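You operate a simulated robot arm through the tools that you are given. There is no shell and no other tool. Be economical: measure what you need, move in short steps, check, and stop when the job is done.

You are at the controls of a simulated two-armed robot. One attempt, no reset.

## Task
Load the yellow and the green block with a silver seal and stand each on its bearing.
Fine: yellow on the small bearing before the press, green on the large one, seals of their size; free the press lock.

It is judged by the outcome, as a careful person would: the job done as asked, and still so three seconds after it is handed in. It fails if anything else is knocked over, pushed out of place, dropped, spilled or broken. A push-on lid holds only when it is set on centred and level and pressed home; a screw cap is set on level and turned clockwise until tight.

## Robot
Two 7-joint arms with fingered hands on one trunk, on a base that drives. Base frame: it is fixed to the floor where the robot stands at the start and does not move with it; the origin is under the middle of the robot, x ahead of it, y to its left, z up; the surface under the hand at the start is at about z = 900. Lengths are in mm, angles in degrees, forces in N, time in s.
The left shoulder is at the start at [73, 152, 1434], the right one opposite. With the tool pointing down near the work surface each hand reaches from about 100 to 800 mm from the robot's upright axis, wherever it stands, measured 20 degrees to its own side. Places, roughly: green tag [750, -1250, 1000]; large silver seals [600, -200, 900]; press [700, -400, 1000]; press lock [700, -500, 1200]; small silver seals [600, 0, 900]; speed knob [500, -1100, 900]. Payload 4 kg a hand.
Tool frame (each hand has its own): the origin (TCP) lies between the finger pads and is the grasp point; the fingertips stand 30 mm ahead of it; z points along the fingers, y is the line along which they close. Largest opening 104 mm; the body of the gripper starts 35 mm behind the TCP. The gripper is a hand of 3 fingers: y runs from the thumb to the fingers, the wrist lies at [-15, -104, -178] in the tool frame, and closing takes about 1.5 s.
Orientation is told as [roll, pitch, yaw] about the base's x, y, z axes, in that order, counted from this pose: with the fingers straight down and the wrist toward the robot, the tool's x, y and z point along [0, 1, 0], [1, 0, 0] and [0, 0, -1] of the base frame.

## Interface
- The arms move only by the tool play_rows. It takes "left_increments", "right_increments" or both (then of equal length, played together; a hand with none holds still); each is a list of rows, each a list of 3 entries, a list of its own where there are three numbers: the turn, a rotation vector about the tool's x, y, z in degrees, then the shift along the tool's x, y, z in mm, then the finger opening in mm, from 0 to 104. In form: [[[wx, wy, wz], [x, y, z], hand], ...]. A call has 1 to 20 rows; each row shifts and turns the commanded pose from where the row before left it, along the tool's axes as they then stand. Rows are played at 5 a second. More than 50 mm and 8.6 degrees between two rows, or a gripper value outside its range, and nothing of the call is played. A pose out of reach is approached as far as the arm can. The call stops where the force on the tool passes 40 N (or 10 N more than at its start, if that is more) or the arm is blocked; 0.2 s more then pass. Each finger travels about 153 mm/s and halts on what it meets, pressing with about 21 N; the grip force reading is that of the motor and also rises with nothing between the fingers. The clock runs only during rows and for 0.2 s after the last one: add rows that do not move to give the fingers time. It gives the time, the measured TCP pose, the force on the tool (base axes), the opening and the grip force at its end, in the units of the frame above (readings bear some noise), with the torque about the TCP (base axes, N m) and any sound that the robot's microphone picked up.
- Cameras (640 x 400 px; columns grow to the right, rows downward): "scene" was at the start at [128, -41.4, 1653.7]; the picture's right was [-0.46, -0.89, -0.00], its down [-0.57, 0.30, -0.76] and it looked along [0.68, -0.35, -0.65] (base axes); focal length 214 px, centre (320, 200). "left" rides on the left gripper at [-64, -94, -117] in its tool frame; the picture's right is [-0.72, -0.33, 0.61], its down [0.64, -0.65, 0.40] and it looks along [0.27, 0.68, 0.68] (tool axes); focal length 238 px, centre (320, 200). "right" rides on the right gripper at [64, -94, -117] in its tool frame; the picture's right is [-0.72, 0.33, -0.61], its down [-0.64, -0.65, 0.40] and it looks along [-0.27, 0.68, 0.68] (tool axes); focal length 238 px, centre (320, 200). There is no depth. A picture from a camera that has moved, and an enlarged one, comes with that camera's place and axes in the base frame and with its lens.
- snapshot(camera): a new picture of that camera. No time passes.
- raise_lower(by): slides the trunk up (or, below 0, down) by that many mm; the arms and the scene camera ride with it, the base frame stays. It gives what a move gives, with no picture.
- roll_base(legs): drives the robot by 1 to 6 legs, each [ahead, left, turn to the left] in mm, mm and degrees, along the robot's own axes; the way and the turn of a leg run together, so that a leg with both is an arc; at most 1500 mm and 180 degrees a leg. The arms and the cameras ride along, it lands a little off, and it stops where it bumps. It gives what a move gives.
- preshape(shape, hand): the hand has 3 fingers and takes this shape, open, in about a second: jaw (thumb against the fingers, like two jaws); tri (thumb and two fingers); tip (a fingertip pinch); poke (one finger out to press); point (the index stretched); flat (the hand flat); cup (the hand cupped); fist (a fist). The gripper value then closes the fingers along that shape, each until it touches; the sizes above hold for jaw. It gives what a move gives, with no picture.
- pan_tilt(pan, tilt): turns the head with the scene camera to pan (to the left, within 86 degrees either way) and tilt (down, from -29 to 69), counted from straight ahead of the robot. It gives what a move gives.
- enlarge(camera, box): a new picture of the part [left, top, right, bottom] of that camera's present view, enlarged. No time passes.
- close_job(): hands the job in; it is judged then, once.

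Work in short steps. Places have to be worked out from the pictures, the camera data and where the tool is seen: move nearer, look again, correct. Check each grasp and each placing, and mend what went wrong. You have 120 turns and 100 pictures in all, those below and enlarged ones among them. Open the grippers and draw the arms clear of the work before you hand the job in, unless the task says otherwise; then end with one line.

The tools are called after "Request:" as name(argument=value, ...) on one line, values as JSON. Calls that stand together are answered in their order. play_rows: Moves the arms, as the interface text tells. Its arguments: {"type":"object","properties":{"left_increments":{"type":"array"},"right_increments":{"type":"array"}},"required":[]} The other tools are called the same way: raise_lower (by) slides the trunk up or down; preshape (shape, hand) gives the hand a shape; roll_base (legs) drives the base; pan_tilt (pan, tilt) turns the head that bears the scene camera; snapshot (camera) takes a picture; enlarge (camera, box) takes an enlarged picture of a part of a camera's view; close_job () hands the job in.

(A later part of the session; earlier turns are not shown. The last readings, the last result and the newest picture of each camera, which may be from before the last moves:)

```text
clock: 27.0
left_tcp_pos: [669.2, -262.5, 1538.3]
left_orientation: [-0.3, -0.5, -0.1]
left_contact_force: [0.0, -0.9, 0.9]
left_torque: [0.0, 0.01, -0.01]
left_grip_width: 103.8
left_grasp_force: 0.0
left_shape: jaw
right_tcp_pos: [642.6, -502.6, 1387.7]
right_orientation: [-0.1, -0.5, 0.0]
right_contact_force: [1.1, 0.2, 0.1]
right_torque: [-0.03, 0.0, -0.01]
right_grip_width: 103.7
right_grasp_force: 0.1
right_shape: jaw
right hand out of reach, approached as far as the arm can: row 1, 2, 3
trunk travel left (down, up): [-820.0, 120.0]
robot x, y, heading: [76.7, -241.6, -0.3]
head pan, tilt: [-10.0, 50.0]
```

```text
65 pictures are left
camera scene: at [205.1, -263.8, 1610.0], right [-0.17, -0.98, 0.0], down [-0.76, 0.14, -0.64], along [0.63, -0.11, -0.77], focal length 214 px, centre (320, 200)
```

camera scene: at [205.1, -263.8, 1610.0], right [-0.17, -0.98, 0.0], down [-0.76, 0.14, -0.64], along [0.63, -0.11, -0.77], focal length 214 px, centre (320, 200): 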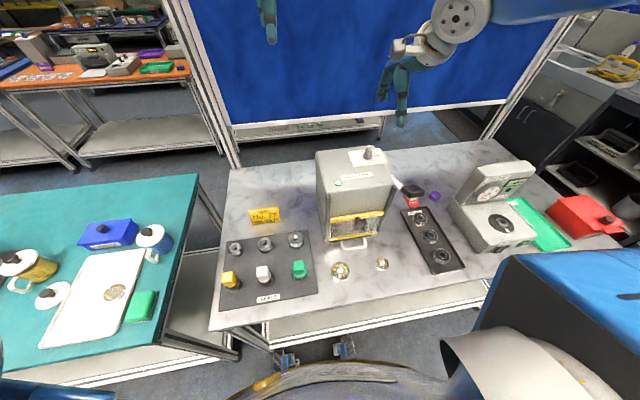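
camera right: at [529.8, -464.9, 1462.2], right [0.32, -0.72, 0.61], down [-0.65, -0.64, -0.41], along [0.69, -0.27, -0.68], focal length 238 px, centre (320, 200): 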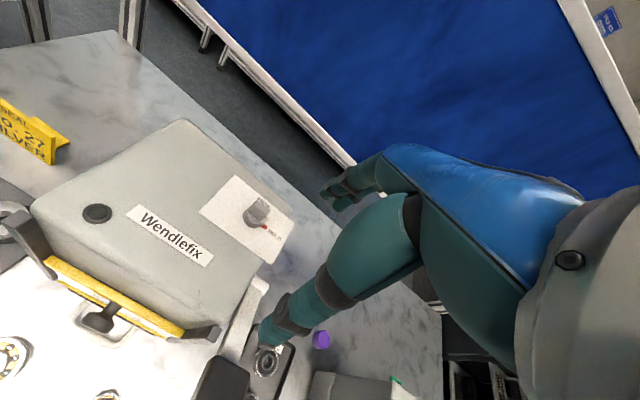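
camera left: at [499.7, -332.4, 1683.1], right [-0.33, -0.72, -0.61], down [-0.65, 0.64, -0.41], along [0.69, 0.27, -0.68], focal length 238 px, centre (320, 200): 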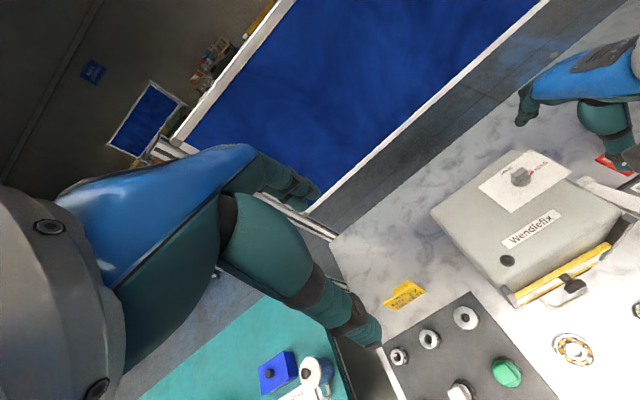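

Now I move the left hand out of the way (to the left) and bring the right hand back over the green block.

Request:
play_rows(left_increments=[[[0, 0, 0], [45, -10, 0], 104], [[0, 0, 0], [45, -10, 0], 104], [[0, 0, 0], [45, -10, 0], 104], [[0, 0, 0], [45, -10, 0], 104], [[0, 0, 0], [45, -10, 0], 104], [[0, 0, 0], [45, -10, 0], 104], [[0, 0, 0], [0, 0, 0], 104], [[0, 0, 0], [0, 0, 0], 104], [[0, 0, 0], [0, 0, 0], 104], [[0, 0, 0], [0, 0, 0], 104], [[0, 0, 0], [0, 0, 0], 104], [[0, 0, 0], [0, 0, 0], 104]], right_increments=[[[0, 0, 0], [40, -24, 0], 104], [[0, 0, 0], [40, -24, 0], 104], [[0, 0, 0], [40, -24, 0], 104], [[0, 0, 0], [40, -24, 0], 104], [[0, 0, 0], [40, -24, 0], 104], [[0, 0, 0], [40, -24, 0], 104], [[0, 0, 0], [0, 0, 45], 104], [[0, 0, 0], [0, 0, 45], 104], [[0, 0, 0], [0, 0, 45], 104], [[0, 0, 0], [0, 0, 45], 104], [[0, 0, 0], [0, 0, 30], 104], [[0, 0, 0], [0, 0, 0], 104]])

Request:
snapshot(camera="right")

Request:
enlarge(camera="scene", box=[210, 200, 400, 320])

```text
clock: 29.6
left_tcp_pos: [614.7, 7.4, 1535.7]
left_orientation: [-0.2, -0.2, -0.2]
left_contact_force: [-0.6, -0.1, 0.0]
left_torque: [0.0, -0.01, -0.02]
left_grip_width: 103.7
left_grasp_force: 0.0
left_shape: jaw
right_tcp_pos: [478.4, -373.1, 1220.4]
right_orientation: [0.0, -0.2, 0.0]
right_contact_force: [0.7, -0.6, -0.6]
right_torque: [-0.02, -0.02, 0.03]
right_grip_width: 103.8
right_grasp_force: 0.0
right_shape: jaw
right hand out of reach, approached as far as the arm can: row 5, 6, 7, 8, 9, 10, 11
trunk travel left (down, up): [-820.0, 120.0]
robot x, y, heading: [74.2, -245.3, -0.2]
head pan, tilt: [-10.0, 50.0]
```

```text
64 pictures are left
camera right: at [384.2, -310.4, 1338.4], right [0.32, -0.72, 0.62], down [-0.65, -0.64, -0.41], along [0.69, -0.27, -0.68], focal length 238 px, centre (320, 200)
```

right: 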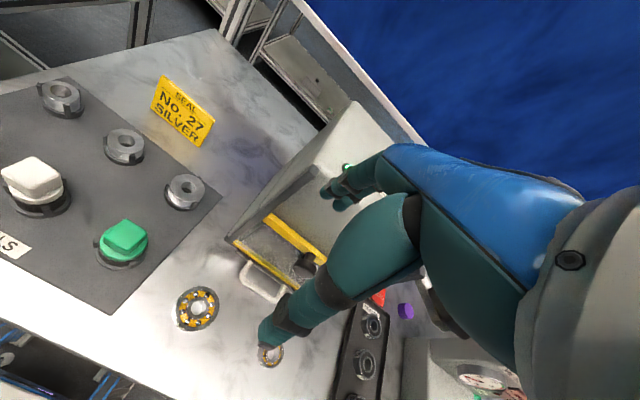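

```text
3.33 times, centred on (305, 260) of scene
camera zoom: at [207.3, -261.5, 1609.8], right [-0.17, -0.98, 0.0], down [-0.76, 0.13, -0.64], along [0.63, -0.11, -0.77], focal length 715 px, centre (370, 0)
```

zoom: 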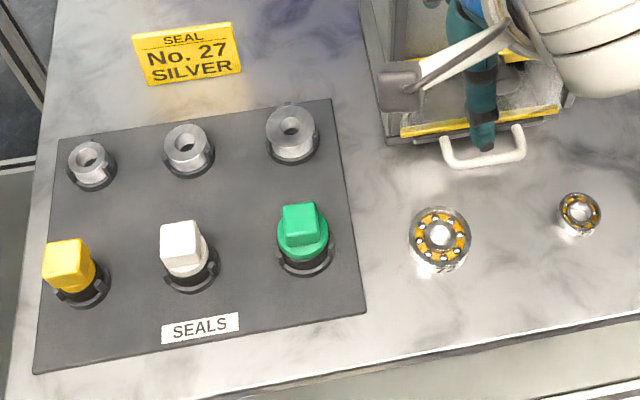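

The right arm cannot come that far left; I drive the base 145 mm left so green, its seal and the large bearing lie on its right side.

Request:
roll_base(legs=[[0, 145, 0]])

Request:
snapshot(camera="right")

Request:
enlarge(camera="scene", box=[240, 190, 430, 310])

```text
clock: 31.0
left_tcp_pos: [606.4, 92.5, 1548.3]
left_orientation: [1.8, -0.7, -0.4]
left_contact_force: [-0.2, -1.9, 0.2]
left_torque: [0.09, 0.02, -0.03]
left_grip_width: 103.9
left_grasp_force: 0.0
left_shape: jaw
right_tcp_pos: [473.7, -277.8, 1217.1]
right_orientation: [2.0, -0.5, -0.2]
right_contact_force: [-0.4, -1.1, 0.3]
right_torque: [0.08, 0.05, -0.03]
right_grip_width: 103.9
right_grasp_force: 0.1
right_shape: jaw
trunk travel left (down, up): [-820.0, 120.0]
robot x, y, heading: [77.1, -106.1, -0.2]
head pan, tilt: [-10.0, 50.0]
```

```text
62 pictures are left
camera right: at [378.7, -218.6, 1336.9], right [0.32, -0.74, 0.59], down [-0.65, -0.62, -0.43], along [0.69, -0.25, -0.68], focal length 238 px, centre (320, 200)
```

right: 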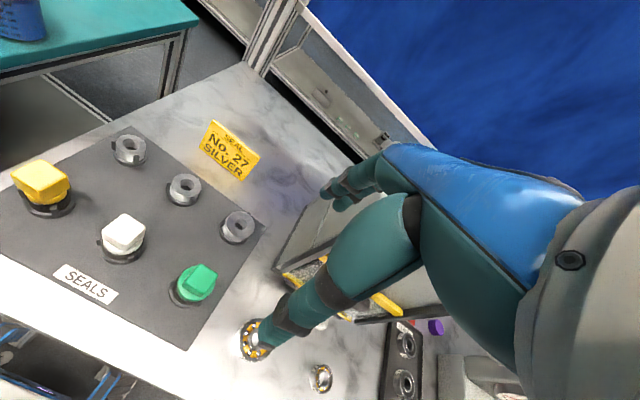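

```text
3.33 times, centred on (335, 250) of scene
camera zoom: at [200.1, -179.3, 1608.8], right [-0.18, -0.98, -0.04], down [-0.75, 0.16, -0.64], along [0.63, -0.09, -0.77], focal length 715 px, centre (270, 33)
```

zoom: 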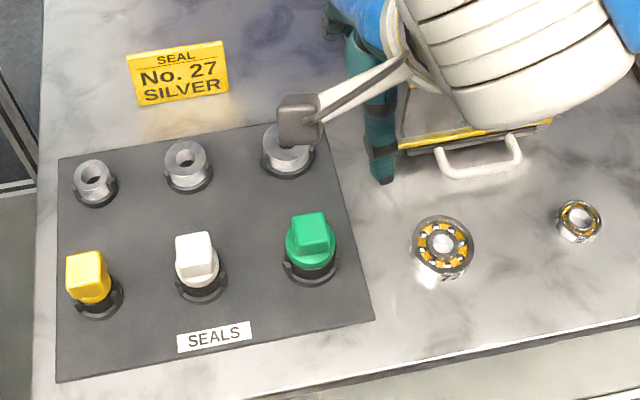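

The base sways a bit after driving; I let it settle while moving slightly and see where the hand ends.

Request:
play_rows(right_increments=[[[0, 0, 0], [0, 0, 30], 104], [[0, 0, 0], [0, 0, 30], 104], [[0, 0, 0], [0, 0, 0], 104], [[0, 0, 0], [0, 0, 0], 104], [[0, 0, 0], [0, 0, 0], 104], [[0, 0, 0], [0, 0, 0], 104], [[0, 0, 0], [0, 0, 0], 104], [[0, 0, 0], [0, 0, 0], 104]])

Request:
snapshot(camera="right")

Request:
enlarge(camera="scene", box=[240, 190, 430, 310])

```text
clock: 32.8
left_tcp_pos: [611.6, 114.0, 1542.3]
left_orientation: [0.8, -0.5, -0.6]
left_contact_force: [-0.7, -0.6, -0.1]
left_torque: [0.05, -0.02, 0.0]
left_grip_width: 103.7
left_grasp_force: 0.1
left_shape: jaw
right_tcp_pos: [478.1, -286.8, 1176.3]
right_orientation: [1.0, -0.2, -0.1]
right_contact_force: [-0.4, -0.2, 0.8]
right_torque: [0.03, -0.01, 0.0]
right_grip_width: 103.8
right_grasp_force: 0.0
right_shape: jaw
right hand out of reach, approached as far as the arm can: row 1, 2
trunk travel left (down, up): [-820.0, 120.0]
robot x, y, heading: [77.4, -112.3, -0.1]
head pan, tilt: [-10.0, 50.0]
```

```text
60 pictures are left
camera right: at [383.7, -225.3, 1296.3], right [0.32, -0.73, 0.6], down [-0.65, -0.63, -0.42], along [0.69, -0.26, -0.68], focal length 238 px, centre (320, 200)
```

right: 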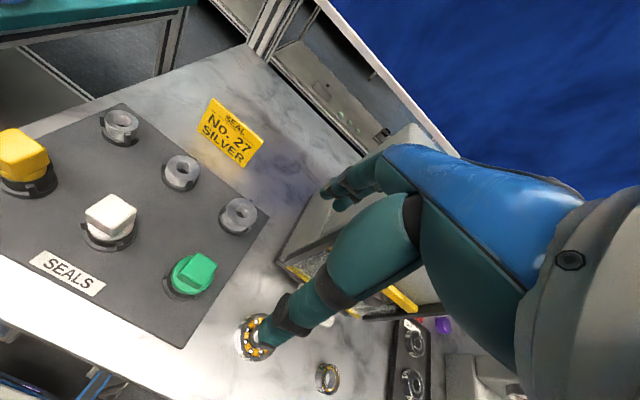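

```text
3.33 times, centred on (335, 250) of scene
camera zoom: at [205.6, -152.9, 1609.3], right [-0.18, -0.98, -0.02], down [-0.76, 0.15, -0.64], along [0.63, -0.1, -0.77], focal length 715 px, centre (270, 33)
```

zoom: 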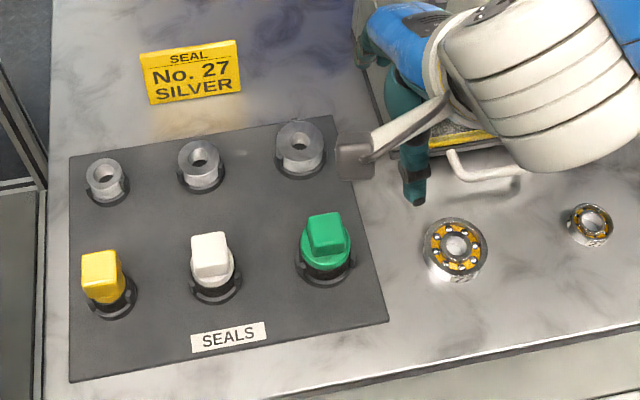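

Reach is limited by the hand being low relative to the shoulder; the trunk must come down instead. I lower it 100, raise the hand in its own frame, and lower further.

Request:
raise_lower(by=-90)

Request:
play_rows(right_increments=[[[0, 0, 0], [0, 0, -40], 104], [[0, 0, 0], [0, 0, -40], 104], [[0, 0, 0], [0, 0, -40], 104], [[0, 0, 0], [0, 0, -40], 104], [[0, 0, 0], [0, 0, 0], 104]])

Request:
raise_lower(by=-160)

Request:
snapshot(camera="right")

Request:
snapshot(camera="scene")

```text
clock: 34.0
left_tcp_pos: [609.3, 158.7, 1446.3]
left_orientation: [-0.8, -0.6, -0.2]
left_contact_force: [-0.3, 0.1, 0.4]
left_torque: [-0.05, 0.0, -0.01]
left_grip_width: 103.9
left_grasp_force: 0.1
left_shape: jaw
right_tcp_pos: [478.1, -253.6, 1091.7]
right_orientation: [-0.5, -0.3, 0.0]
right_contact_force: [0.1, 0.0, -0.3]
right_torque: [-0.03, 0.01, 0.02]
right_grip_width: 104.1
right_grasp_force: 0.1
right_shape: jaw
trunk travel left (down, up): [-730.0, 210.0]
robot x, y, heading: [75.8, -106.3, -0.0]
head pan, tilt: [-10.0, 50.0]
```

```text
clock: 35.2
left_tcp_pos: [610.4, 150.4, 1448.4]
left_orientation: [-0.4, -0.5, -0.3]
left_contact_force: [0.0, 0.0, 0.1]
left_torque: [0.06, 0.0, 0.02]
left_grip_width: 103.6
left_grasp_force: 0.1
left_shape: jaw
right_tcp_pos: [483.1, -258.2, 1249.9]
right_orientation: [0.0, -0.2, -0.1]
right_contact_force: [0.2, 0.2, -0.2]
right_torque: [-0.02, 0.0, -0.01]
right_grip_width: 103.9
right_grasp_force: 0.1
right_shape: jaw
right hand out of reach, approached as far as the arm can: row 1
trunk travel left (down, up): [-730.0, 210.0]
robot x, y, heading: [76.5, -108.5, 0.1]
head pan, tilt: [-10.0, 50.0]
```

```text
clock: 37.1
left_tcp_pos: [609.6, 145.3, 1288.6]
left_orientation: [-0.2, -0.6, -0.3]
left_contact_force: [-0.2, 0.2, 0.0]
left_torque: [-0.01, -0.03, -0.02]
left_grip_width: 103.9
left_grasp_force: 0.1
left_shape: jaw
right_tcp_pos: [481.6, -260.1, 1089.7]
right_orientation: [0.0, -0.3, 0.0]
right_contact_force: [0.7, 0.7, -0.2]
right_torque: [0.02, 0.01, 0.03]
right_grip_width: 103.9
right_grasp_force: 0.1
right_shape: jaw
trunk travel left (down, up): [-570.0, 370.0]
robot x, y, heading: [77.4, -108.6, -0.1]
head pan, tilt: [-10.0, 50.0]
```

```text
58 pictures are left
camera right: at [387.8, -198.8, 1207.1], right [0.32, -0.72, 0.62], down [-0.65, -0.64, -0.41], along [0.69, -0.27, -0.67], focal length 238 px, centre (320, 200)
```

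right: 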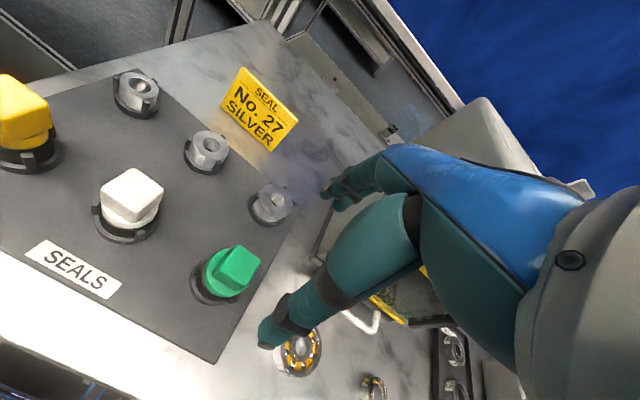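

```text
57 pictures are left
camera scene: at [204.4, -122.9, 1359.9], right [-0.18, -0.98, 0.0], down [-0.76, 0.13, -0.64], along [0.63, -0.11, -0.77], focal length 214 px, centre (320, 200)
```

scene: 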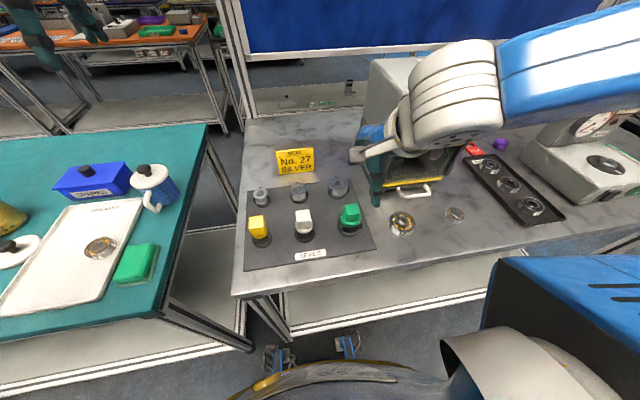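

Settled and reachable now. I zoom both cameras on the green block to triangulate.

Request:
enlarge(camera="right", box=[170, 150, 330, 310])

Request:
enlarge(camera="scene", box=[310, 160, 470, 260])

```text
2.50 times, centred on (250, 230) of right
camera zoom: at [387.8, -198.8, 1207.1], right [0.32, -0.72, 0.62], down [-0.65, -0.64, -0.41], along [0.69, -0.27, -0.67], focal length 596 px, centre (495, 125)
```

zoom: 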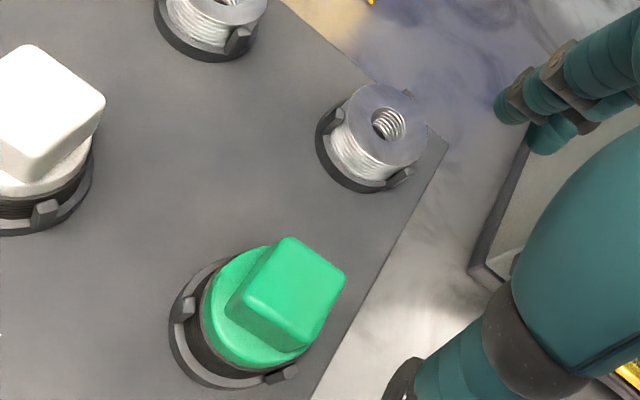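

```text
4.00 times, centred on (390, 210) of scene
camera zoom: at [204.4, -122.9, 1359.9], right [-0.18, -0.98, 0.0], down [-0.76, 0.13, -0.64], along [0.63, -0.11, -0.77], focal length 858 px, centre (40, 160)
```

zoom: 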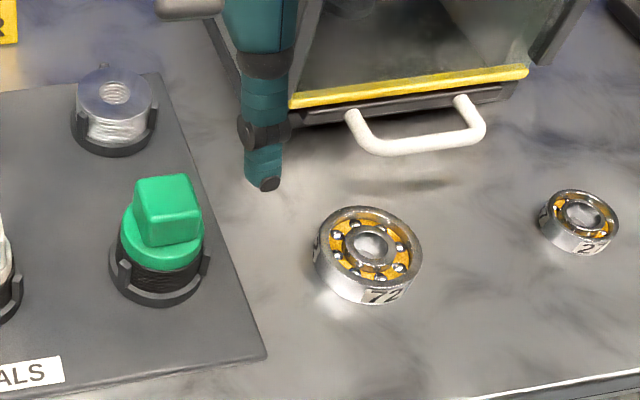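

Silver seals have threaded bores, so the blocks are likely screwed in. Green head top centre triangulates to (497,-250.5,951). I move above it at z 1000.

Request:
play_rows(right_increments=[[[0, 0, 0], [5, 8, 30], 104], [[0, 0, 0], [5, 7, 30], 104], [[0, 0, 0], [0, 0, 30], 104], [[0, 0, 0], [0, 0, 0], 104], [[0, 0, 0], [0, 0, 0], 104]])

Request:
snapshot(camera="right")

Request:
enlarge(camera="scene", box=[280, 110, 440, 260])

```text
clock: 38.3
left_tcp_pos: [610.3, 146.5, 1287.6]
left_orientation: [-0.3, -0.6, -0.5]
left_contact_force: [-0.1, -0.3, 0.1]
left_torque: [0.0, 0.03, -0.01]
left_grip_width: 103.7
left_grasp_force: 0.0
left_shape: jaw
right_tcp_pos: [497.8, -251.4, 1000.1]
right_orientation: [0.0, -0.2, -0.1]
right_contact_force: [0.4, 0.3, 0.3]
right_torque: [0.0, -0.04, 0.01]
right_grip_width: 103.9
right_grasp_force: 0.1
right_shape: jaw
trunk travel left (down, up): [-570.0, 370.0]
robot x, y, heading: [73.4, -111.1, -0.0]
head pan, tilt: [-10.0, 50.0]
```

```text
54 pictures are left
camera right: at [403.3, -188.4, 1118.0], right [0.32, -0.72, 0.62], down [-0.65, -0.64, -0.41], along [0.69, -0.27, -0.67], focal length 238 px, centre (320, 200)
```

right: 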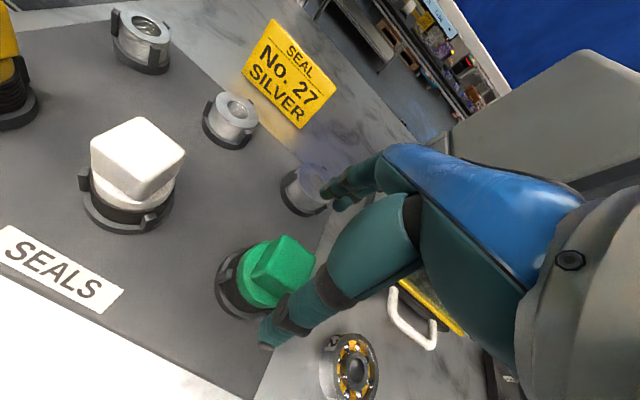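

```text
2.67 times, centred on (360, 185) of scene
camera zoom: at [204.4, -121.8, 1359.8], right [-0.18, -0.98, 0.0], down [-0.76, 0.13, -0.64], along [0.63, -0.11, -0.77], focal length 572 px, centre (213, 240)
```

zoom: 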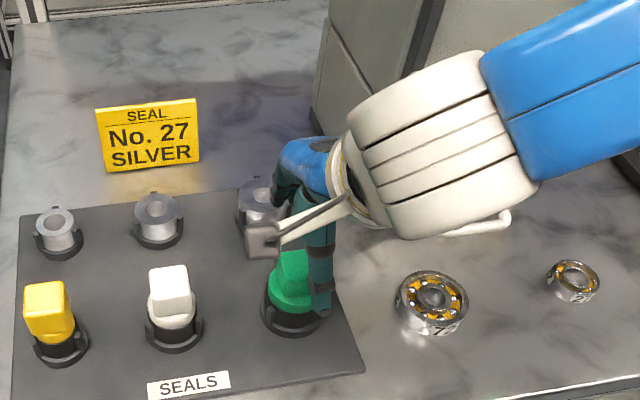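

Aligned. I descend to z≈956 and close.

Request:
play_rows(right_increments=[[[0, 0, 0], [0, 0, 15], 104], [[0, 0, 0], [0, 0, 15], 104], [[0, 0, 0], [0, 0, 14], 104], [[0, 0, 0], [0, 0, 0], 104], [[0, 0, 0], [0, 0, 0], 60], [[0, 0, 0], [0, 0, 0], 20], [[0, 0, 0], [0, 0, 0], 10], [[0, 0, 0], [0, 0, 0], 10], [[0, 0, 0], [0, 0, 0], 10], [[0, 0, 0], [0, 0, 0], 10]])

Request:
snapshot(camera="right")

```text
clock: 40.5
left_tcp_pos: [609.5, 146.2, 1288.1]
left_orientation: [-0.3, -0.6, -0.4]
left_contact_force: [-0.5, 0.8, -0.4]
left_torque: [-0.02, 0.0, 0.01]
left_grip_width: 103.8
left_grasp_force: 0.0
left_shape: jaw
right_tcp_pos: [497.1, -251.2, 955.6]
right_orientation: [0.1, -0.3, -0.1]
right_contact_force: [-1.7, -1.3, 3.3]
right_torque: [0.0, 0.13, -0.03]
right_grip_width: 41.8
right_grasp_force: 20.5
right_shape: jaw
trunk travel left (down, up): [-570.0, 370.0]
robot x, y, heading: [74.2, -105.9, -0.4]
head pan, tilt: [-10.0, 50.0]
```

```text
52 pictures are left
camera right: at [402.1, -187.9, 1073.4], right [0.32, -0.72, 0.62], down [-0.65, -0.64, -0.41], along [0.69, -0.27, -0.67], focal length 238 px, centre (320, 200)
```

right: 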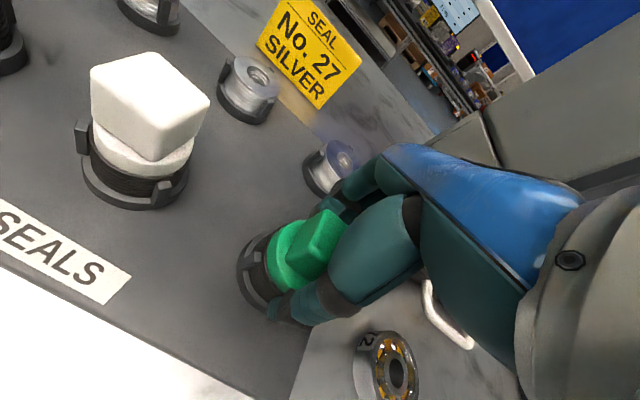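

Gripped at 41.8 mm. I lift carefully and look at the underside.

Request:
play_rows(right_increments=[[[0, 0, 0], [0, 0, -8], 10], [[0, 0, 0], [0, 0, -12], 10], [[0, 0, 0], [0, 0, -30], 10], [[0, 0, 0], [0, 0, -30], 10], [[0, 0, 0], [0, 0, -30], 10], [[0, 0, 0], [0, 0, 0], 10]])

Request:
snapshot(camera="right")

Request:
enlarge(camera="scene", box=[290, 110, 410, 260])

```text
clock: 41.9
left_tcp_pos: [610.0, 146.0, 1288.5]
left_orientation: [-0.2, -0.6, -0.4]
left_contact_force: [0.3, -0.3, -1.1]
left_torque: [0.02, -0.01, -0.01]
left_grip_width: 103.9
left_grasp_force: 0.1
left_shape: jaw
right_tcp_pos: [498.8, -251.6, 1066.1]
right_orientation: [0.0, -0.2, -0.1]
right_contact_force: [1.0, 0.0, -0.6]
right_torque: [-0.01, 0.04, 0.03]
right_grip_width: 39.9
right_grasp_force: 21.3
right_shape: jaw
trunk travel left (down, up): [-570.0, 370.0]
robot x, y, heading: [75.4, -109.3, 0.1]
head pan, tilt: [-10.0, 50.0]
```

```text
51 pictures are left
camera right: at [404.2, -187.5, 1182.7], right [0.32, -0.72, 0.62], down [-0.65, -0.64, -0.41], along [0.69, -0.27, -0.67], focal length 238 px, centre (320, 200)
```

right: 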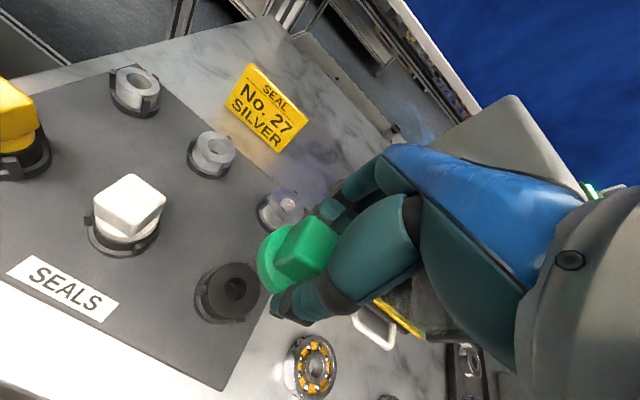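

```text
2.67 times, centred on (350, 185) of scene
camera zoom: at [204.5, -121.9, 1359.8], right [-0.18, -0.98, 0.0], down [-0.76, 0.13, -0.64], along [0.63, -0.11, -0.77], focal length 572 px, centre (240, 240)
```

zoom: 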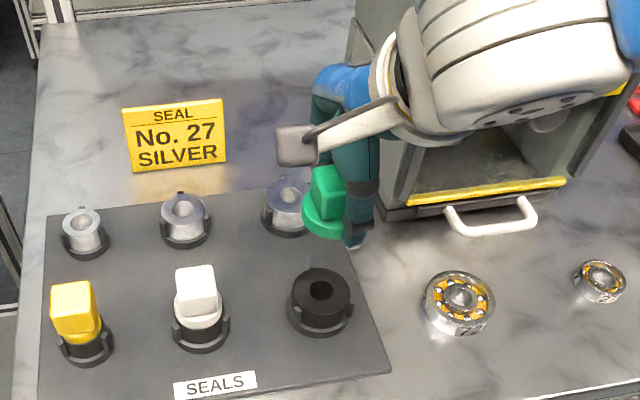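

The block lifted off a black seal that stays in the holder. I check the block's seating in the hand and triangulate the large silver seal.

Request:
enlarge(camera="right", box=[220, 160, 380, 340])

Request:
enlarge(camera="scene", box=[300, 150, 400, 230])

```text
2.22 times, centred on (300, 250) of right
camera zoom: at [404.2, -187.5, 1182.7], right [0.32, -0.72, 0.62], down [-0.65, -0.64, -0.41], along [0.69, -0.27, -0.67], focal length 530 px, centre (364, 89)
```

zoom: 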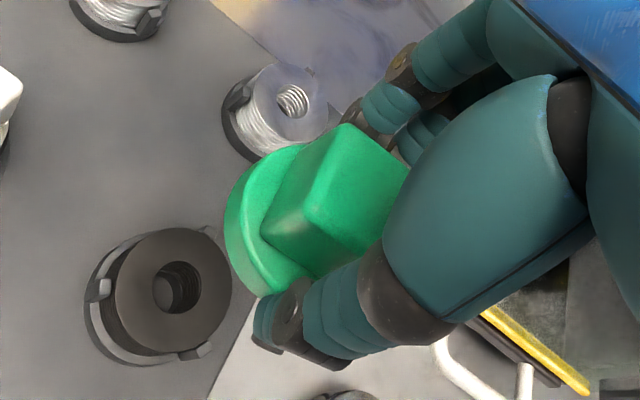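

```text
5.00 times, centred on (350, 190) of scene
camera zoom: at [204.5, -121.9, 1359.8], right [-0.18, -0.98, 0.0], down [-0.76, 0.13, -0.64], along [0.63, -0.11, -0.77], focal length 1072 px, centre (170, 250)
```

zoom: 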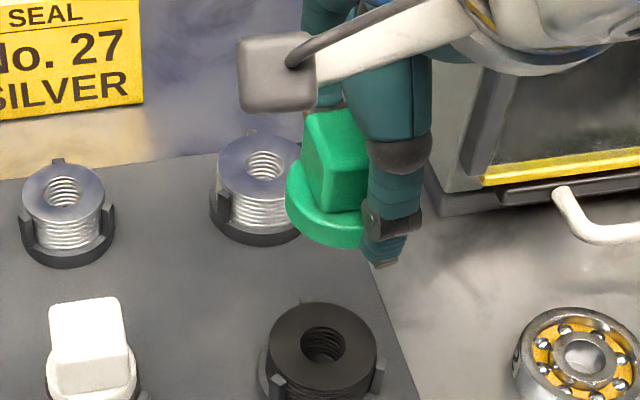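

The block hangs level. From both pictures the silver seal's bore lies ≈126 mm further in x (Δy≈0) than the black one. I carry the block there and stop above for a look.

Request:
play_rows(right_increments=[[[0, 0, 0], [0, 42, 0], 10], [[0, 0, 0], [0, 42, 0], 10], [[0, 0, 0], [0, 42, 0], 10], [[0, 0, 0], [0, 0, 25], 10], [[0, 0, 0], [0, 0, 25], 10], [[0, 0, 0], [0, 0, 20], 10], [[0, 0, 0], [0, 0, 0], 10], [[0, 0, 0], [0, 0, 0], 10]])

Request:
enlarge(camera="right", box=[180, 160, 380, 360])

Request:
enlarge(camera="scene", box=[300, 130, 400, 230])

```text
clock: 43.7
left_tcp_pos: [608.6, 147.0, 1287.4]
left_orientation: [-0.3, -0.6, -0.4]
left_contact_force: [-0.2, -0.2, -0.1]
left_torque: [0.01, -0.03, -0.02]
left_grip_width: 103.9
left_grasp_force: 0.2
left_shape: jaw
right_tcp_pos: [612.7, -268.7, 1003.4]
right_orientation: [0.0, -0.3, 0.0]
right_contact_force: [0.3, -0.1, -1.1]
right_torque: [0.01, -0.03, 0.0]
right_grip_width: 39.8
right_grasp_force: 20.9
right_shape: jaw
right hand out of reach, approached as far as the arm can: row 4, 5, 6
trunk travel left (down, up): [-570.0, 370.0]
robot x, y, heading: [76.2, -110.8, -0.3]
head pan, tilt: [-10.0, 50.0]
```

```text
2.00 times, centred on (280, 260) of right
camera zoom: at [517.8, -205.5, 1121.6], right [0.32, -0.72, 0.61], down [-0.65, -0.64, -0.41], along [0.69, -0.27, -0.67], focal length 477 px, centre (400, 80)
```

zoom: 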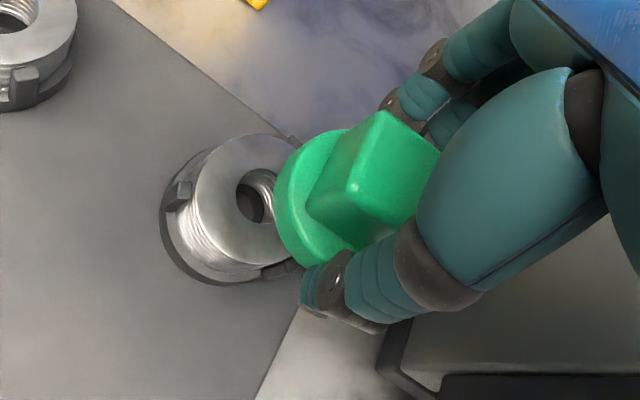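

```text
4.00 times, centred on (350, 180) of scene
camera zoom: at [205.0, -121.6, 1359.8], right [-0.18, -0.98, 0.0], down [-0.76, 0.13, -0.64], along [0.63, -0.11, -0.77], focal length 858 px, centre (200, 280)
```

zoom: 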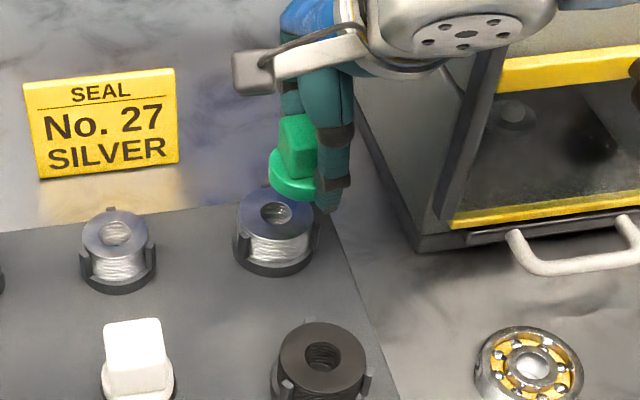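

Again short of reach; I raise the hand and lower the trunk another 130 mm.

Request:
play_rows(left_increments=[[[0, 0, 0], [0, 0, -40], 104], [[0, 0, 0], [0, 0, -40], 104], [[0, 0, 0], [0, 0, -40], 104], [[0, 0, 0], [0, 0, 0], 104], [[0, 0, 0], [0, 0, 0], 104]], right_increments=[[[0, 0, 0], [0, 0, -45], 10], [[0, 0, 0], [0, 0, -45], 10], [[0, 0, 0], [0, 0, -45], 10], [[0, 0, 0], [0, 0, 0], 10], [[0, 0, 0], [0, 0, 0], 10]])

Request:
raise_lower(by=-130)

Request:
snapshot(camera="scene")

```text
clock: 44.9
left_tcp_pos: [609.9, 145.7, 1405.6]
left_orientation: [-0.2, -0.5, -0.3]
left_contact_force: [-0.5, -0.4, -0.1]
left_torque: [0.02, -0.01, -0.03]
left_grip_width: 103.6
left_grasp_force: 0.0
left_shape: jaw
right_tcp_pos: [612.7, -265.9, 1142.1]
right_orientation: [-0.1, -0.3, -0.1]
right_contact_force: [-0.1, 0.2, -0.6]
right_torque: [-0.02, -0.03, -0.01]
right_grip_width: 39.7
right_grasp_force: 20.9
right_shape: jaw
trunk travel left (down, up): [-570.0, 370.0]
robot x, y, heading: [76.6, -107.1, 0.1]
head pan, tilt: [-10.0, 50.0]
```

```text
clock: 46.4
left_tcp_pos: [608.5, 146.5, 1276.5]
left_orientation: [-0.3, -0.7, -0.5]
left_contact_force: [-0.2, -0.1, 0.1]
left_torque: [-0.05, -0.04, 0.05]
left_grip_width: 103.9
left_grasp_force: 0.0
left_shape: jaw
right_tcp_pos: [611.9, -267.1, 1011.4]
right_orientation: [-0.1, -0.4, -0.1]
right_contact_force: [-0.2, 0.4, -1.3]
right_torque: [-0.02, -0.02, -0.02]
right_grip_width: 39.9
right_grasp_force: 21.4
right_shape: jaw
trunk travel left (down, up): [-440.0, 500.0]
robot x, y, heading: [77.1, -114.9, 0.0]
head pan, tilt: [-10.0, 50.0]
```

```text
45 pictures are left
camera scene: at [204.8, -121.8, 1229.8], right [-0.18, -0.98, 0.0], down [-0.76, 0.13, -0.64], along [0.63, -0.11, -0.77], focal length 214 px, centre (320, 200)
```

scene: 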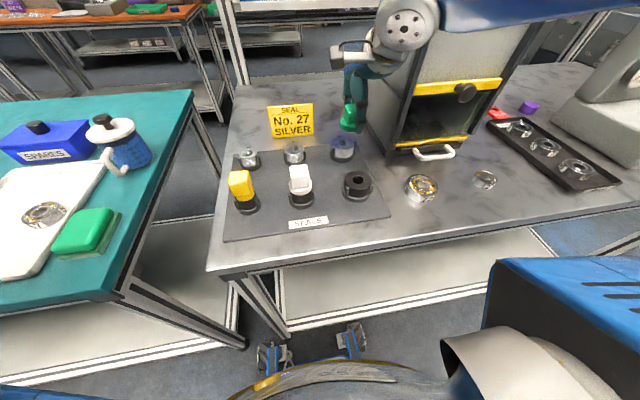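

The commanded pose snaps to the reached one. I now correct by +12 x, +16 y and look closely.

Request:
play_rows(right_increments=[[[0, 0, 0], [8, 6, 0], 10], [[0, 0, 0], [8, 6, 6], 10], [[0, 0, 0], [0, 0, 6], 10], [[0, 0, 0], [0, 0, 0], 10], [[0, 0, 0], [0, 0, 0], 10]])

Request:
enlarge(camera="scene", box=[300, 80, 400, 220])

Request:
enlarge(camera="right", box=[180, 160, 380, 360])

```text
clock: 47.6
left_tcp_pos: [609.7, 146.5, 1277.3]
left_orientation: [-0.3, -0.5, -0.4]
left_contact_force: [0.7, -0.2, 0.4]
left_torque: [-0.02, 0.02, 0.02]
left_grip_width: 103.7
left_grasp_force: 0.1
left_shape: jaw
right_tcp_pos: [625.1, -251.0, 999.8]
right_orientation: [-0.2, -0.3, -0.1]
right_contact_force: [-1.2, -0.2, -1.2]
right_torque: [-0.03, -0.03, 0.04]
right_grip_width: 39.9
right_grasp_force: 21.7
right_shape: jaw
trunk travel left (down, up): [-440.0, 500.0]
robot x, y, heading: [79.4, -110.6, 0.3]
head pan, tilt: [-10.0, 50.0]
```

```text
2.86 times, centred on (350, 150) of scene
camera zoom: at [205.2, -121.8, 1229.7], right [-0.18, -0.98, 0.0], down [-0.76, 0.13, -0.64], along [0.63, -0.11, -0.77], focal length 613 px, centre (234, 343)
```

zoom: 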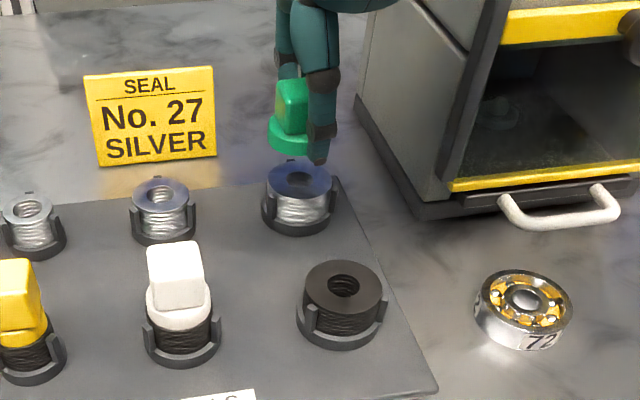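

```text
2.00 times, centred on (280, 260) of right
camera zoom: at [529.8, -187.8, 1117.8], right [0.32, -0.72, 0.62], down [-0.65, -0.64, -0.41], along [0.69, -0.27, -0.68], focal length 477 px, centre (400, 80)
```

zoom: 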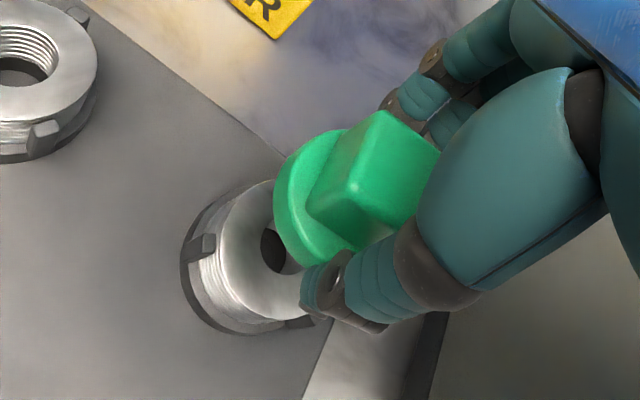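

I zoom further to judge the alignment of flange and seal.

Request:
enlarge(camera="scene", box=[325, 95, 375, 170])

```text
5.33 times, centred on (350, 132) of scene
camera zoom: at [205.2, -121.8, 1229.7], right [-0.18, -0.98, 0.0], down [-0.76, 0.13, -0.64], along [0.63, -0.11, -0.77], focal length 1144 px, centre (160, 560)
```

zoom: 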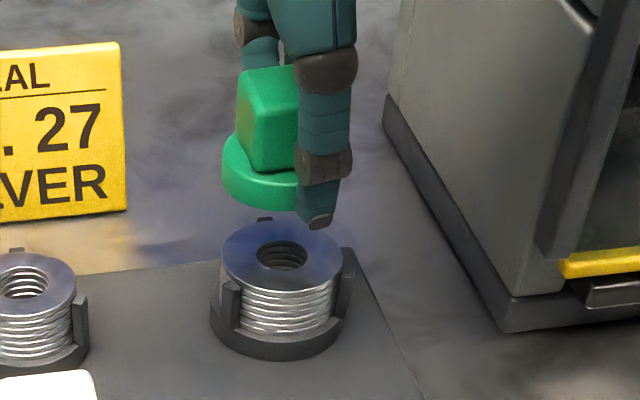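

Re-triangulating with two trunk heights puts the seal tops at z≈940 (black at x≈480, silver ≈603). The block must come ≈6 mm nearer. I shift and descend to about 12 mm above contact.

Request:
play_rows(right_increments=[[[0, 0, 0], [-1, -6, 0], 10], [[0, 0, 0], [0, 0, 12], 10], [[0, 0, 0], [0, 0, 10], 10], [[0, 0, 0], [0, 0, 10], 10], [[0, 0, 0], [0, 0, 0], 10], [[0, 0, 0], [0, 0, 0], 10]])

Request:
enlarge(camera="scene", box=[325, 95, 375, 170])

Request:
enlarge(camera="right", box=[200, 180, 340, 340])

```text
clock: 49.0
left_tcp_pos: [607.3, 147.4, 1276.9]
left_orientation: [-0.3, -0.7, -0.4]
left_contact_force: [-0.7, -0.9, -0.1]
left_torque: [0.02, -0.01, -0.03]
left_grip_width: 103.7
left_grasp_force: 0.1
left_shape: jaw
right_tcp_pos: [617.2, -251.4, 970.2]
right_orientation: [-0.1, -0.5, -0.2]
right_contact_force: [1.4, 0.7, 16.0]
right_torque: [0.01, 0.65, -0.06]
right_grip_width: 39.1
right_grasp_force: 21.0
right_shape: jaw
trunk travel left (down, up): [-440.0, 500.0]
robot x, y, heading: [78.0, -108.0, -0.2]
head pan, tilt: [-10.0, 50.0]
```

```text
5.33 times, centred on (350, 132) of scene
camera zoom: at [202.6, -120.9, 1230.3], right [-0.18, -0.98, 0.0], down [-0.75, 0.13, -0.64], along [0.63, -0.11, -0.77], focal length 1144 px, centre (160, 560)
```

zoom: 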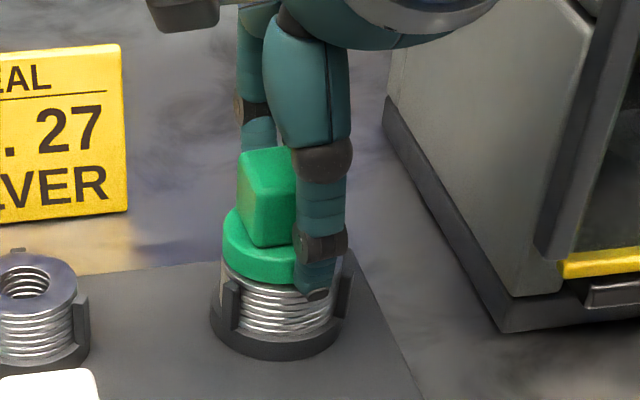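

```text
2.50 times, centred on (270, 260) of right
camera zoom: at [522.6, -187.7, 1087.2], right [0.32, -0.72, 0.62], down [-0.65, -0.64, -0.41], along [0.69, -0.27, -0.67], focal length 596 px, centre (445, 50)
```

zoom: 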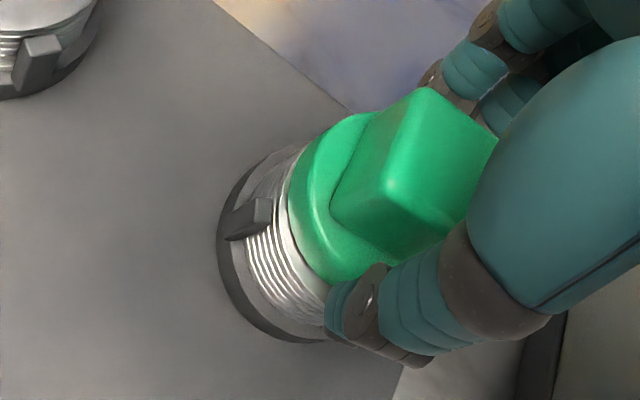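

Already touching at 16 N and nearly concentric. I press down gently in small steps.

Request:
play_rows(right_increments=[[[0, 0, 0], [0, 0, 2], 5], [[0, 0, 0], [0, 0, 2], 5], [[0, 0, 0], [0, 0, 2], 5], [[0, 0, 0], [0, 0, 2], 5], [[0, 0, 0], [0, 0, 0], 5], [[0, 0, 0], [0, 0, 0], 5]])

Request:
enlarge(camera="scene", box=[325, 95, 375, 170])

```text
clock: 49.8
left_tcp_pos: [607.5, 145.7, 1277.3]
left_orientation: [-0.2, -0.7, -0.3]
left_contact_force: [0.8, -0.2, -0.8]
left_torque: [-0.01, 0.02, 0.01]
left_grip_width: 104.0
left_grasp_force: 0.0
left_shape: jaw
right_tcp_pos: [619.2, -249.3, 970.6]
right_orientation: [0.2, -1.2, -0.1]
right_contact_force: [-5.1, 0.8, 21.5]
right_torque: [-0.04, 1.04, -0.01]
right_grip_width: 38.5
right_grasp_force: 20.6
right_shape: jaw
trunk travel left (down, up): [-440.0, 500.0]
robot x, y, heading: [79.7, -107.8, -0.2]
head pan, tilt: [-10.0, 50.0]
stopped in row 3 (right hand): the force on the tool passed its limit at 41 N (the readings are from after the stop); the commanded pose is now the measured one
```

```text
5.33 times, centred on (350, 132) of scene
camera zoom: at [202.0, -121.0, 1229.9], right [-0.18, -0.98, 0.0], down [-0.75, 0.13, -0.64], along [0.63, -0.11, -0.77], focal length 1144 px, centre (160, 560)
```

zoom: 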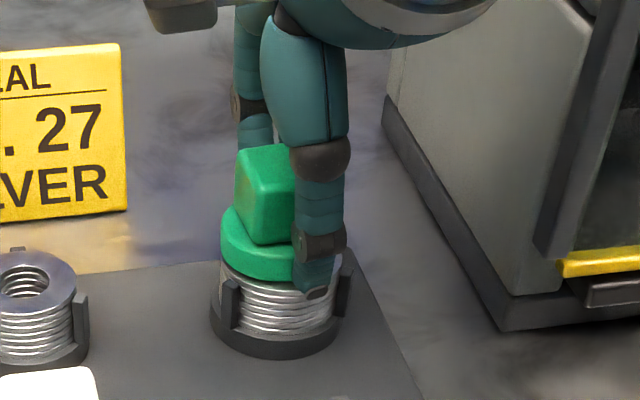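

The thumb tip seems to be touching the seal rim, below the flange. I release the block on the seal, rise, and look.

Request:
play_rows(right_increments=[[[0, 0, 0], [0, 0, 0], 45], [[0, 0, 0], [0, 0, 0], 55], [[0, 0, 0], [0, 0, 0], 70], [[0, 0, 0], [0, 0, 0], 104], [[0, 0, 0], [0, 0, -10], 104], [[0, 0, 0], [0, 0, -30], 104], [[0, 0, 0], [0, 0, -30], 104], [[0, 0, 0], [0, 0, 0], 104]])

Request:
enlarge(camera="scene", box=[325, 95, 375, 170])

Request:
enlarge(camera="right", box=[160, 140, 360, 340])

```text
clock: 51.6
left_tcp_pos: [610.3, 146.4, 1276.6]
left_orientation: [-0.3, -0.4, -0.4]
left_contact_force: [0.0, 0.2, 0.3]
left_torque: [-0.01, 0.0, 0.01]
left_grip_width: 103.9
left_grasp_force: 0.2
left_shape: jaw
right_tcp_pos: [617.8, -250.6, 1036.5]
right_orientation: [0.2, -0.6, -0.1]
right_contact_force: [0.5, -0.5, -0.7]
right_torque: [-0.01, -0.05, -0.01]
right_grip_width: 103.4
right_grasp_force: 0.0
right_shape: jaw
trunk travel left (down, up): [-440.0, 500.0]
robot x, y, heading: [79.2, -106.1, -0.2]
head pan, tilt: [-10.0, 50.0]
```

```text
5.33 times, centred on (350, 132) of scene
camera zoom: at [205.6, -121.6, 1229.6], right [-0.18, -0.98, 0.0], down [-0.76, 0.13, -0.64], along [0.63, -0.11, -0.77], focal length 1144 px, centre (160, 560)
```

zoom: 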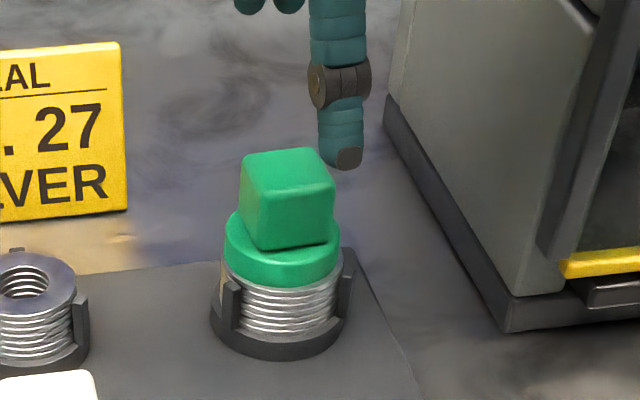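

```text
2.00 times, centred on (260, 240) of right
camera zoom: at [523.5, -187.4, 1153.3], right [0.32, -0.72, 0.62], down [-0.65, -0.64, -0.41], along [0.69, -0.27, -0.67], focal length 477 px, centre (440, 120)
```

zoom: 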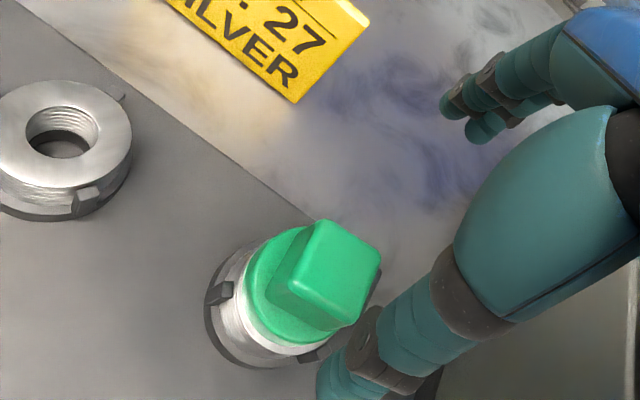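

The block now sits flush and concentric on the silver seal (head centre ≈(603,-244), top z≈982). I regrip higher, centred, tips above the flange.

Request:
play_rows(right_increments=[[[0, 0, 0], [6, -14, 0], 104], [[0, 0, 0], [0, 0, 20], 104], [[0, 0, 0], [0, 0, 26], 104], [[0, 0, 0], [0, 0, 0], 60], [[0, 0, 0], [0, 0, 0], 30], [[0, 0, 0], [0, 0, 0], 10], [[0, 0, 0], [0, 0, 0], 5], [[0, 0, 0], [0, 0, 0], 5], [[0, 0, 0], [0, 0, 0], 5]])

Request:
enlarge(camera="scene", box=[325, 95, 375, 170])

```text
clock: 53.6
left_tcp_pos: [608.8, 145.9, 1277.4]
left_orientation: [-0.2, -0.8, -0.5]
left_contact_force: [0.5, 0.1, -0.1]
left_torque: [0.03, 0.02, 0.0]
left_grip_width: 103.7
left_grasp_force: 0.0
left_shape: jaw
right_tcp_pos: [604.4, -245.2, 990.7]
right_orientation: [0.1, -0.8, -0.2]
right_contact_force: [-3.5, -0.6, 1.5]
right_torque: [0.01, 0.15, -0.03]
right_grip_width: 21.0
right_grasp_force: 21.0
right_shape: jaw
trunk travel left (down, up): [-440.0, 500.0]
robot x, y, heading: [76.6, -110.7, -0.1]
head pan, tilt: [-10.0, 50.0]
```

```text
5.33 times, centred on (350, 132) of scene
camera zoom: at [203.8, -121.7, 1229.9], right [-0.18, -0.98, 0.0], down [-0.76, 0.13, -0.64], along [0.63, -0.11, -0.77], focal length 1144 px, centre (160, 560)
```

zoom: 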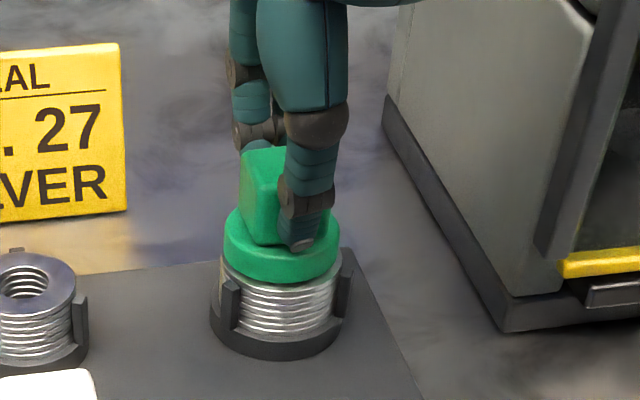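

Good grip on the head. I press down to about 30–40 N.

Request:
play_rows(right_increments=[[[0, 0, 0], [0, 0, 2], 0], [[0, 0, 0], [0, 0, 2], 0], [[0, 0, 0], [0, 0, 2], 0], [[0, 0, 0], [0, 0, 2], 0], [[0, 0, 0], [0, 0, 2], 0], [[0, 0, 0], [0, 0, 2], 0]])

Request:
play_rows(right_increments=[[[0, 0, 0], [0, 0, -4], 0], [[0, 0, 0], [0, 0, -10], 0], [[0, 0, 0], [0, 0, -20], 0], [[0, 0, 0], [0, 0, -20], 0], [[0, 0, 0], [0, 0, 0], 0]])

Request:
enlarge(camera="scene", box=[310, 60, 390, 170])

```text
clock: 54.9
left_tcp_pos: [605.4, 145.5, 1277.7]
left_orientation: [-0.3, -0.8, -0.5]
left_contact_force: [0.4, -0.3, 0.8]
left_torque: [0.01, 0.02, -0.01]
left_grip_width: 103.6
left_grasp_force: 0.0
left_shape: jaw
right_tcp_pos: [605.4, -244.7, 987.1]
right_orientation: [0.4, -1.7, -0.1]
right_contact_force: [-11.0, -2.5, 21.8]
right_torque: [-0.08, 0.48, -0.05]
right_grip_width: 23.5
right_grasp_force: 21.2
right_shape: jaw
trunk travel left (down, up): [-440.0, 500.0]
robot x, y, heading: [77.4, -108.1, -0.1]
head pan, tilt: [-10.0, 50.0]
stopped in row 6 (right hand): the force on the tool passed its limit at 41 N (the readings are from after the stop); the commanded pose is now the measured one
```

```text
clock: 56.1
left_tcp_pos: [610.7, 144.9, 1275.7]
left_orientation: [-0.4, -0.5, -0.3]
left_contact_force: [-0.7, -0.5, -0.5]
left_torque: [-0.03, 0.01, 0.0]
left_grip_width: 103.7
left_grasp_force: 0.0
left_shape: jaw
right_tcp_pos: [607.1, -245.5, 1038.0]
right_orientation: [0.4, -1.1, -0.1]
right_contact_force: [-0.6, -0.3, -0.8]
right_torque: [-0.02, 0.01, -0.03]
right_grip_width: 22.6
right_grasp_force: 20.9
right_shape: jaw
trunk travel left (down, up): [-440.0, 500.0]
robot x, y, heading: [81.8, -110.2, -0.1]
head pan, tilt: [-10.0, 50.0]
```

```text
3.64 times, centred on (350, 115) of scene
camera zoom: at [205.8, -121.7, 1229.6], right [-0.18, -0.98, 0.0], down [-0.76, 0.13, -0.64], along [0.63, -0.11, -0.77], focal length 780 px, centre (211, 509)
```

zoom: 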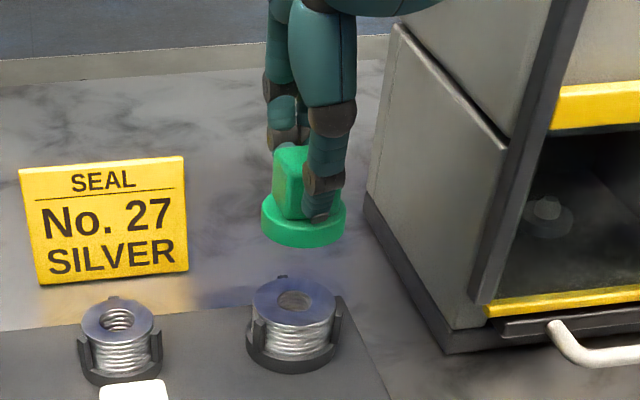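

Pressing alone doesn't hold it; the thread must be screwed. I rotate the block +24° in the air, set it back on the seal, and then turn clockwise.

Request:
play_rows(right_increments=[[[0, 0, -8], [0, 0, 0], 0], [[0, 0, -8], [0, 0, 0], 0], [[0, 0, -8], [0, 0, 0], 0], [[0, 0, 0], [0, 0, 20], 0], [[0, 0, 0], [0, 0, 20], 0], [[0, 0, 0], [0, 0, 5], 0], [[0, 0, 0], [0, 0, 0], 0]])

Request:
enlarge(camera="scene", box=[325, 95, 375, 170])

```text
clock: 57.7
left_tcp_pos: [608.2, 145.9, 1276.2]
left_orientation: [-0.3, -0.5, -0.4]
left_contact_force: [-0.7, 0.1, -0.3]
left_torque: [0.02, -0.01, 0.0]
left_grip_width: 103.9
left_grasp_force: 0.0
left_shape: jaw
right_tcp_pos: [607.3, -244.3, 992.4]
right_orientation: [-0.2, -1.3, 23.9]
right_contact_force: [-2.4, -0.2, 1.8]
right_torque: [-0.02, 0.09, 0.01]
right_grip_width: 22.3
right_grasp_force: 21.2
right_shape: jaw
trunk travel left (down, up): [-440.0, 500.0]
robot x, y, heading: [80.8, -111.0, -0.2]
head pan, tilt: [-10.0, 50.0]
```

```text
5.33 times, centred on (350, 132) of scene
camera zoom: at [204.6, -121.7, 1229.8], right [-0.18, -0.98, 0.0], down [-0.76, 0.13, -0.64], along [0.63, -0.11, -0.77], focal length 1144 px, centre (160, 560)
```

zoom: 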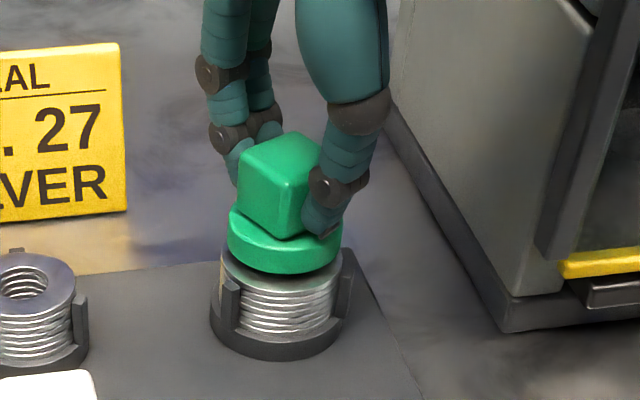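

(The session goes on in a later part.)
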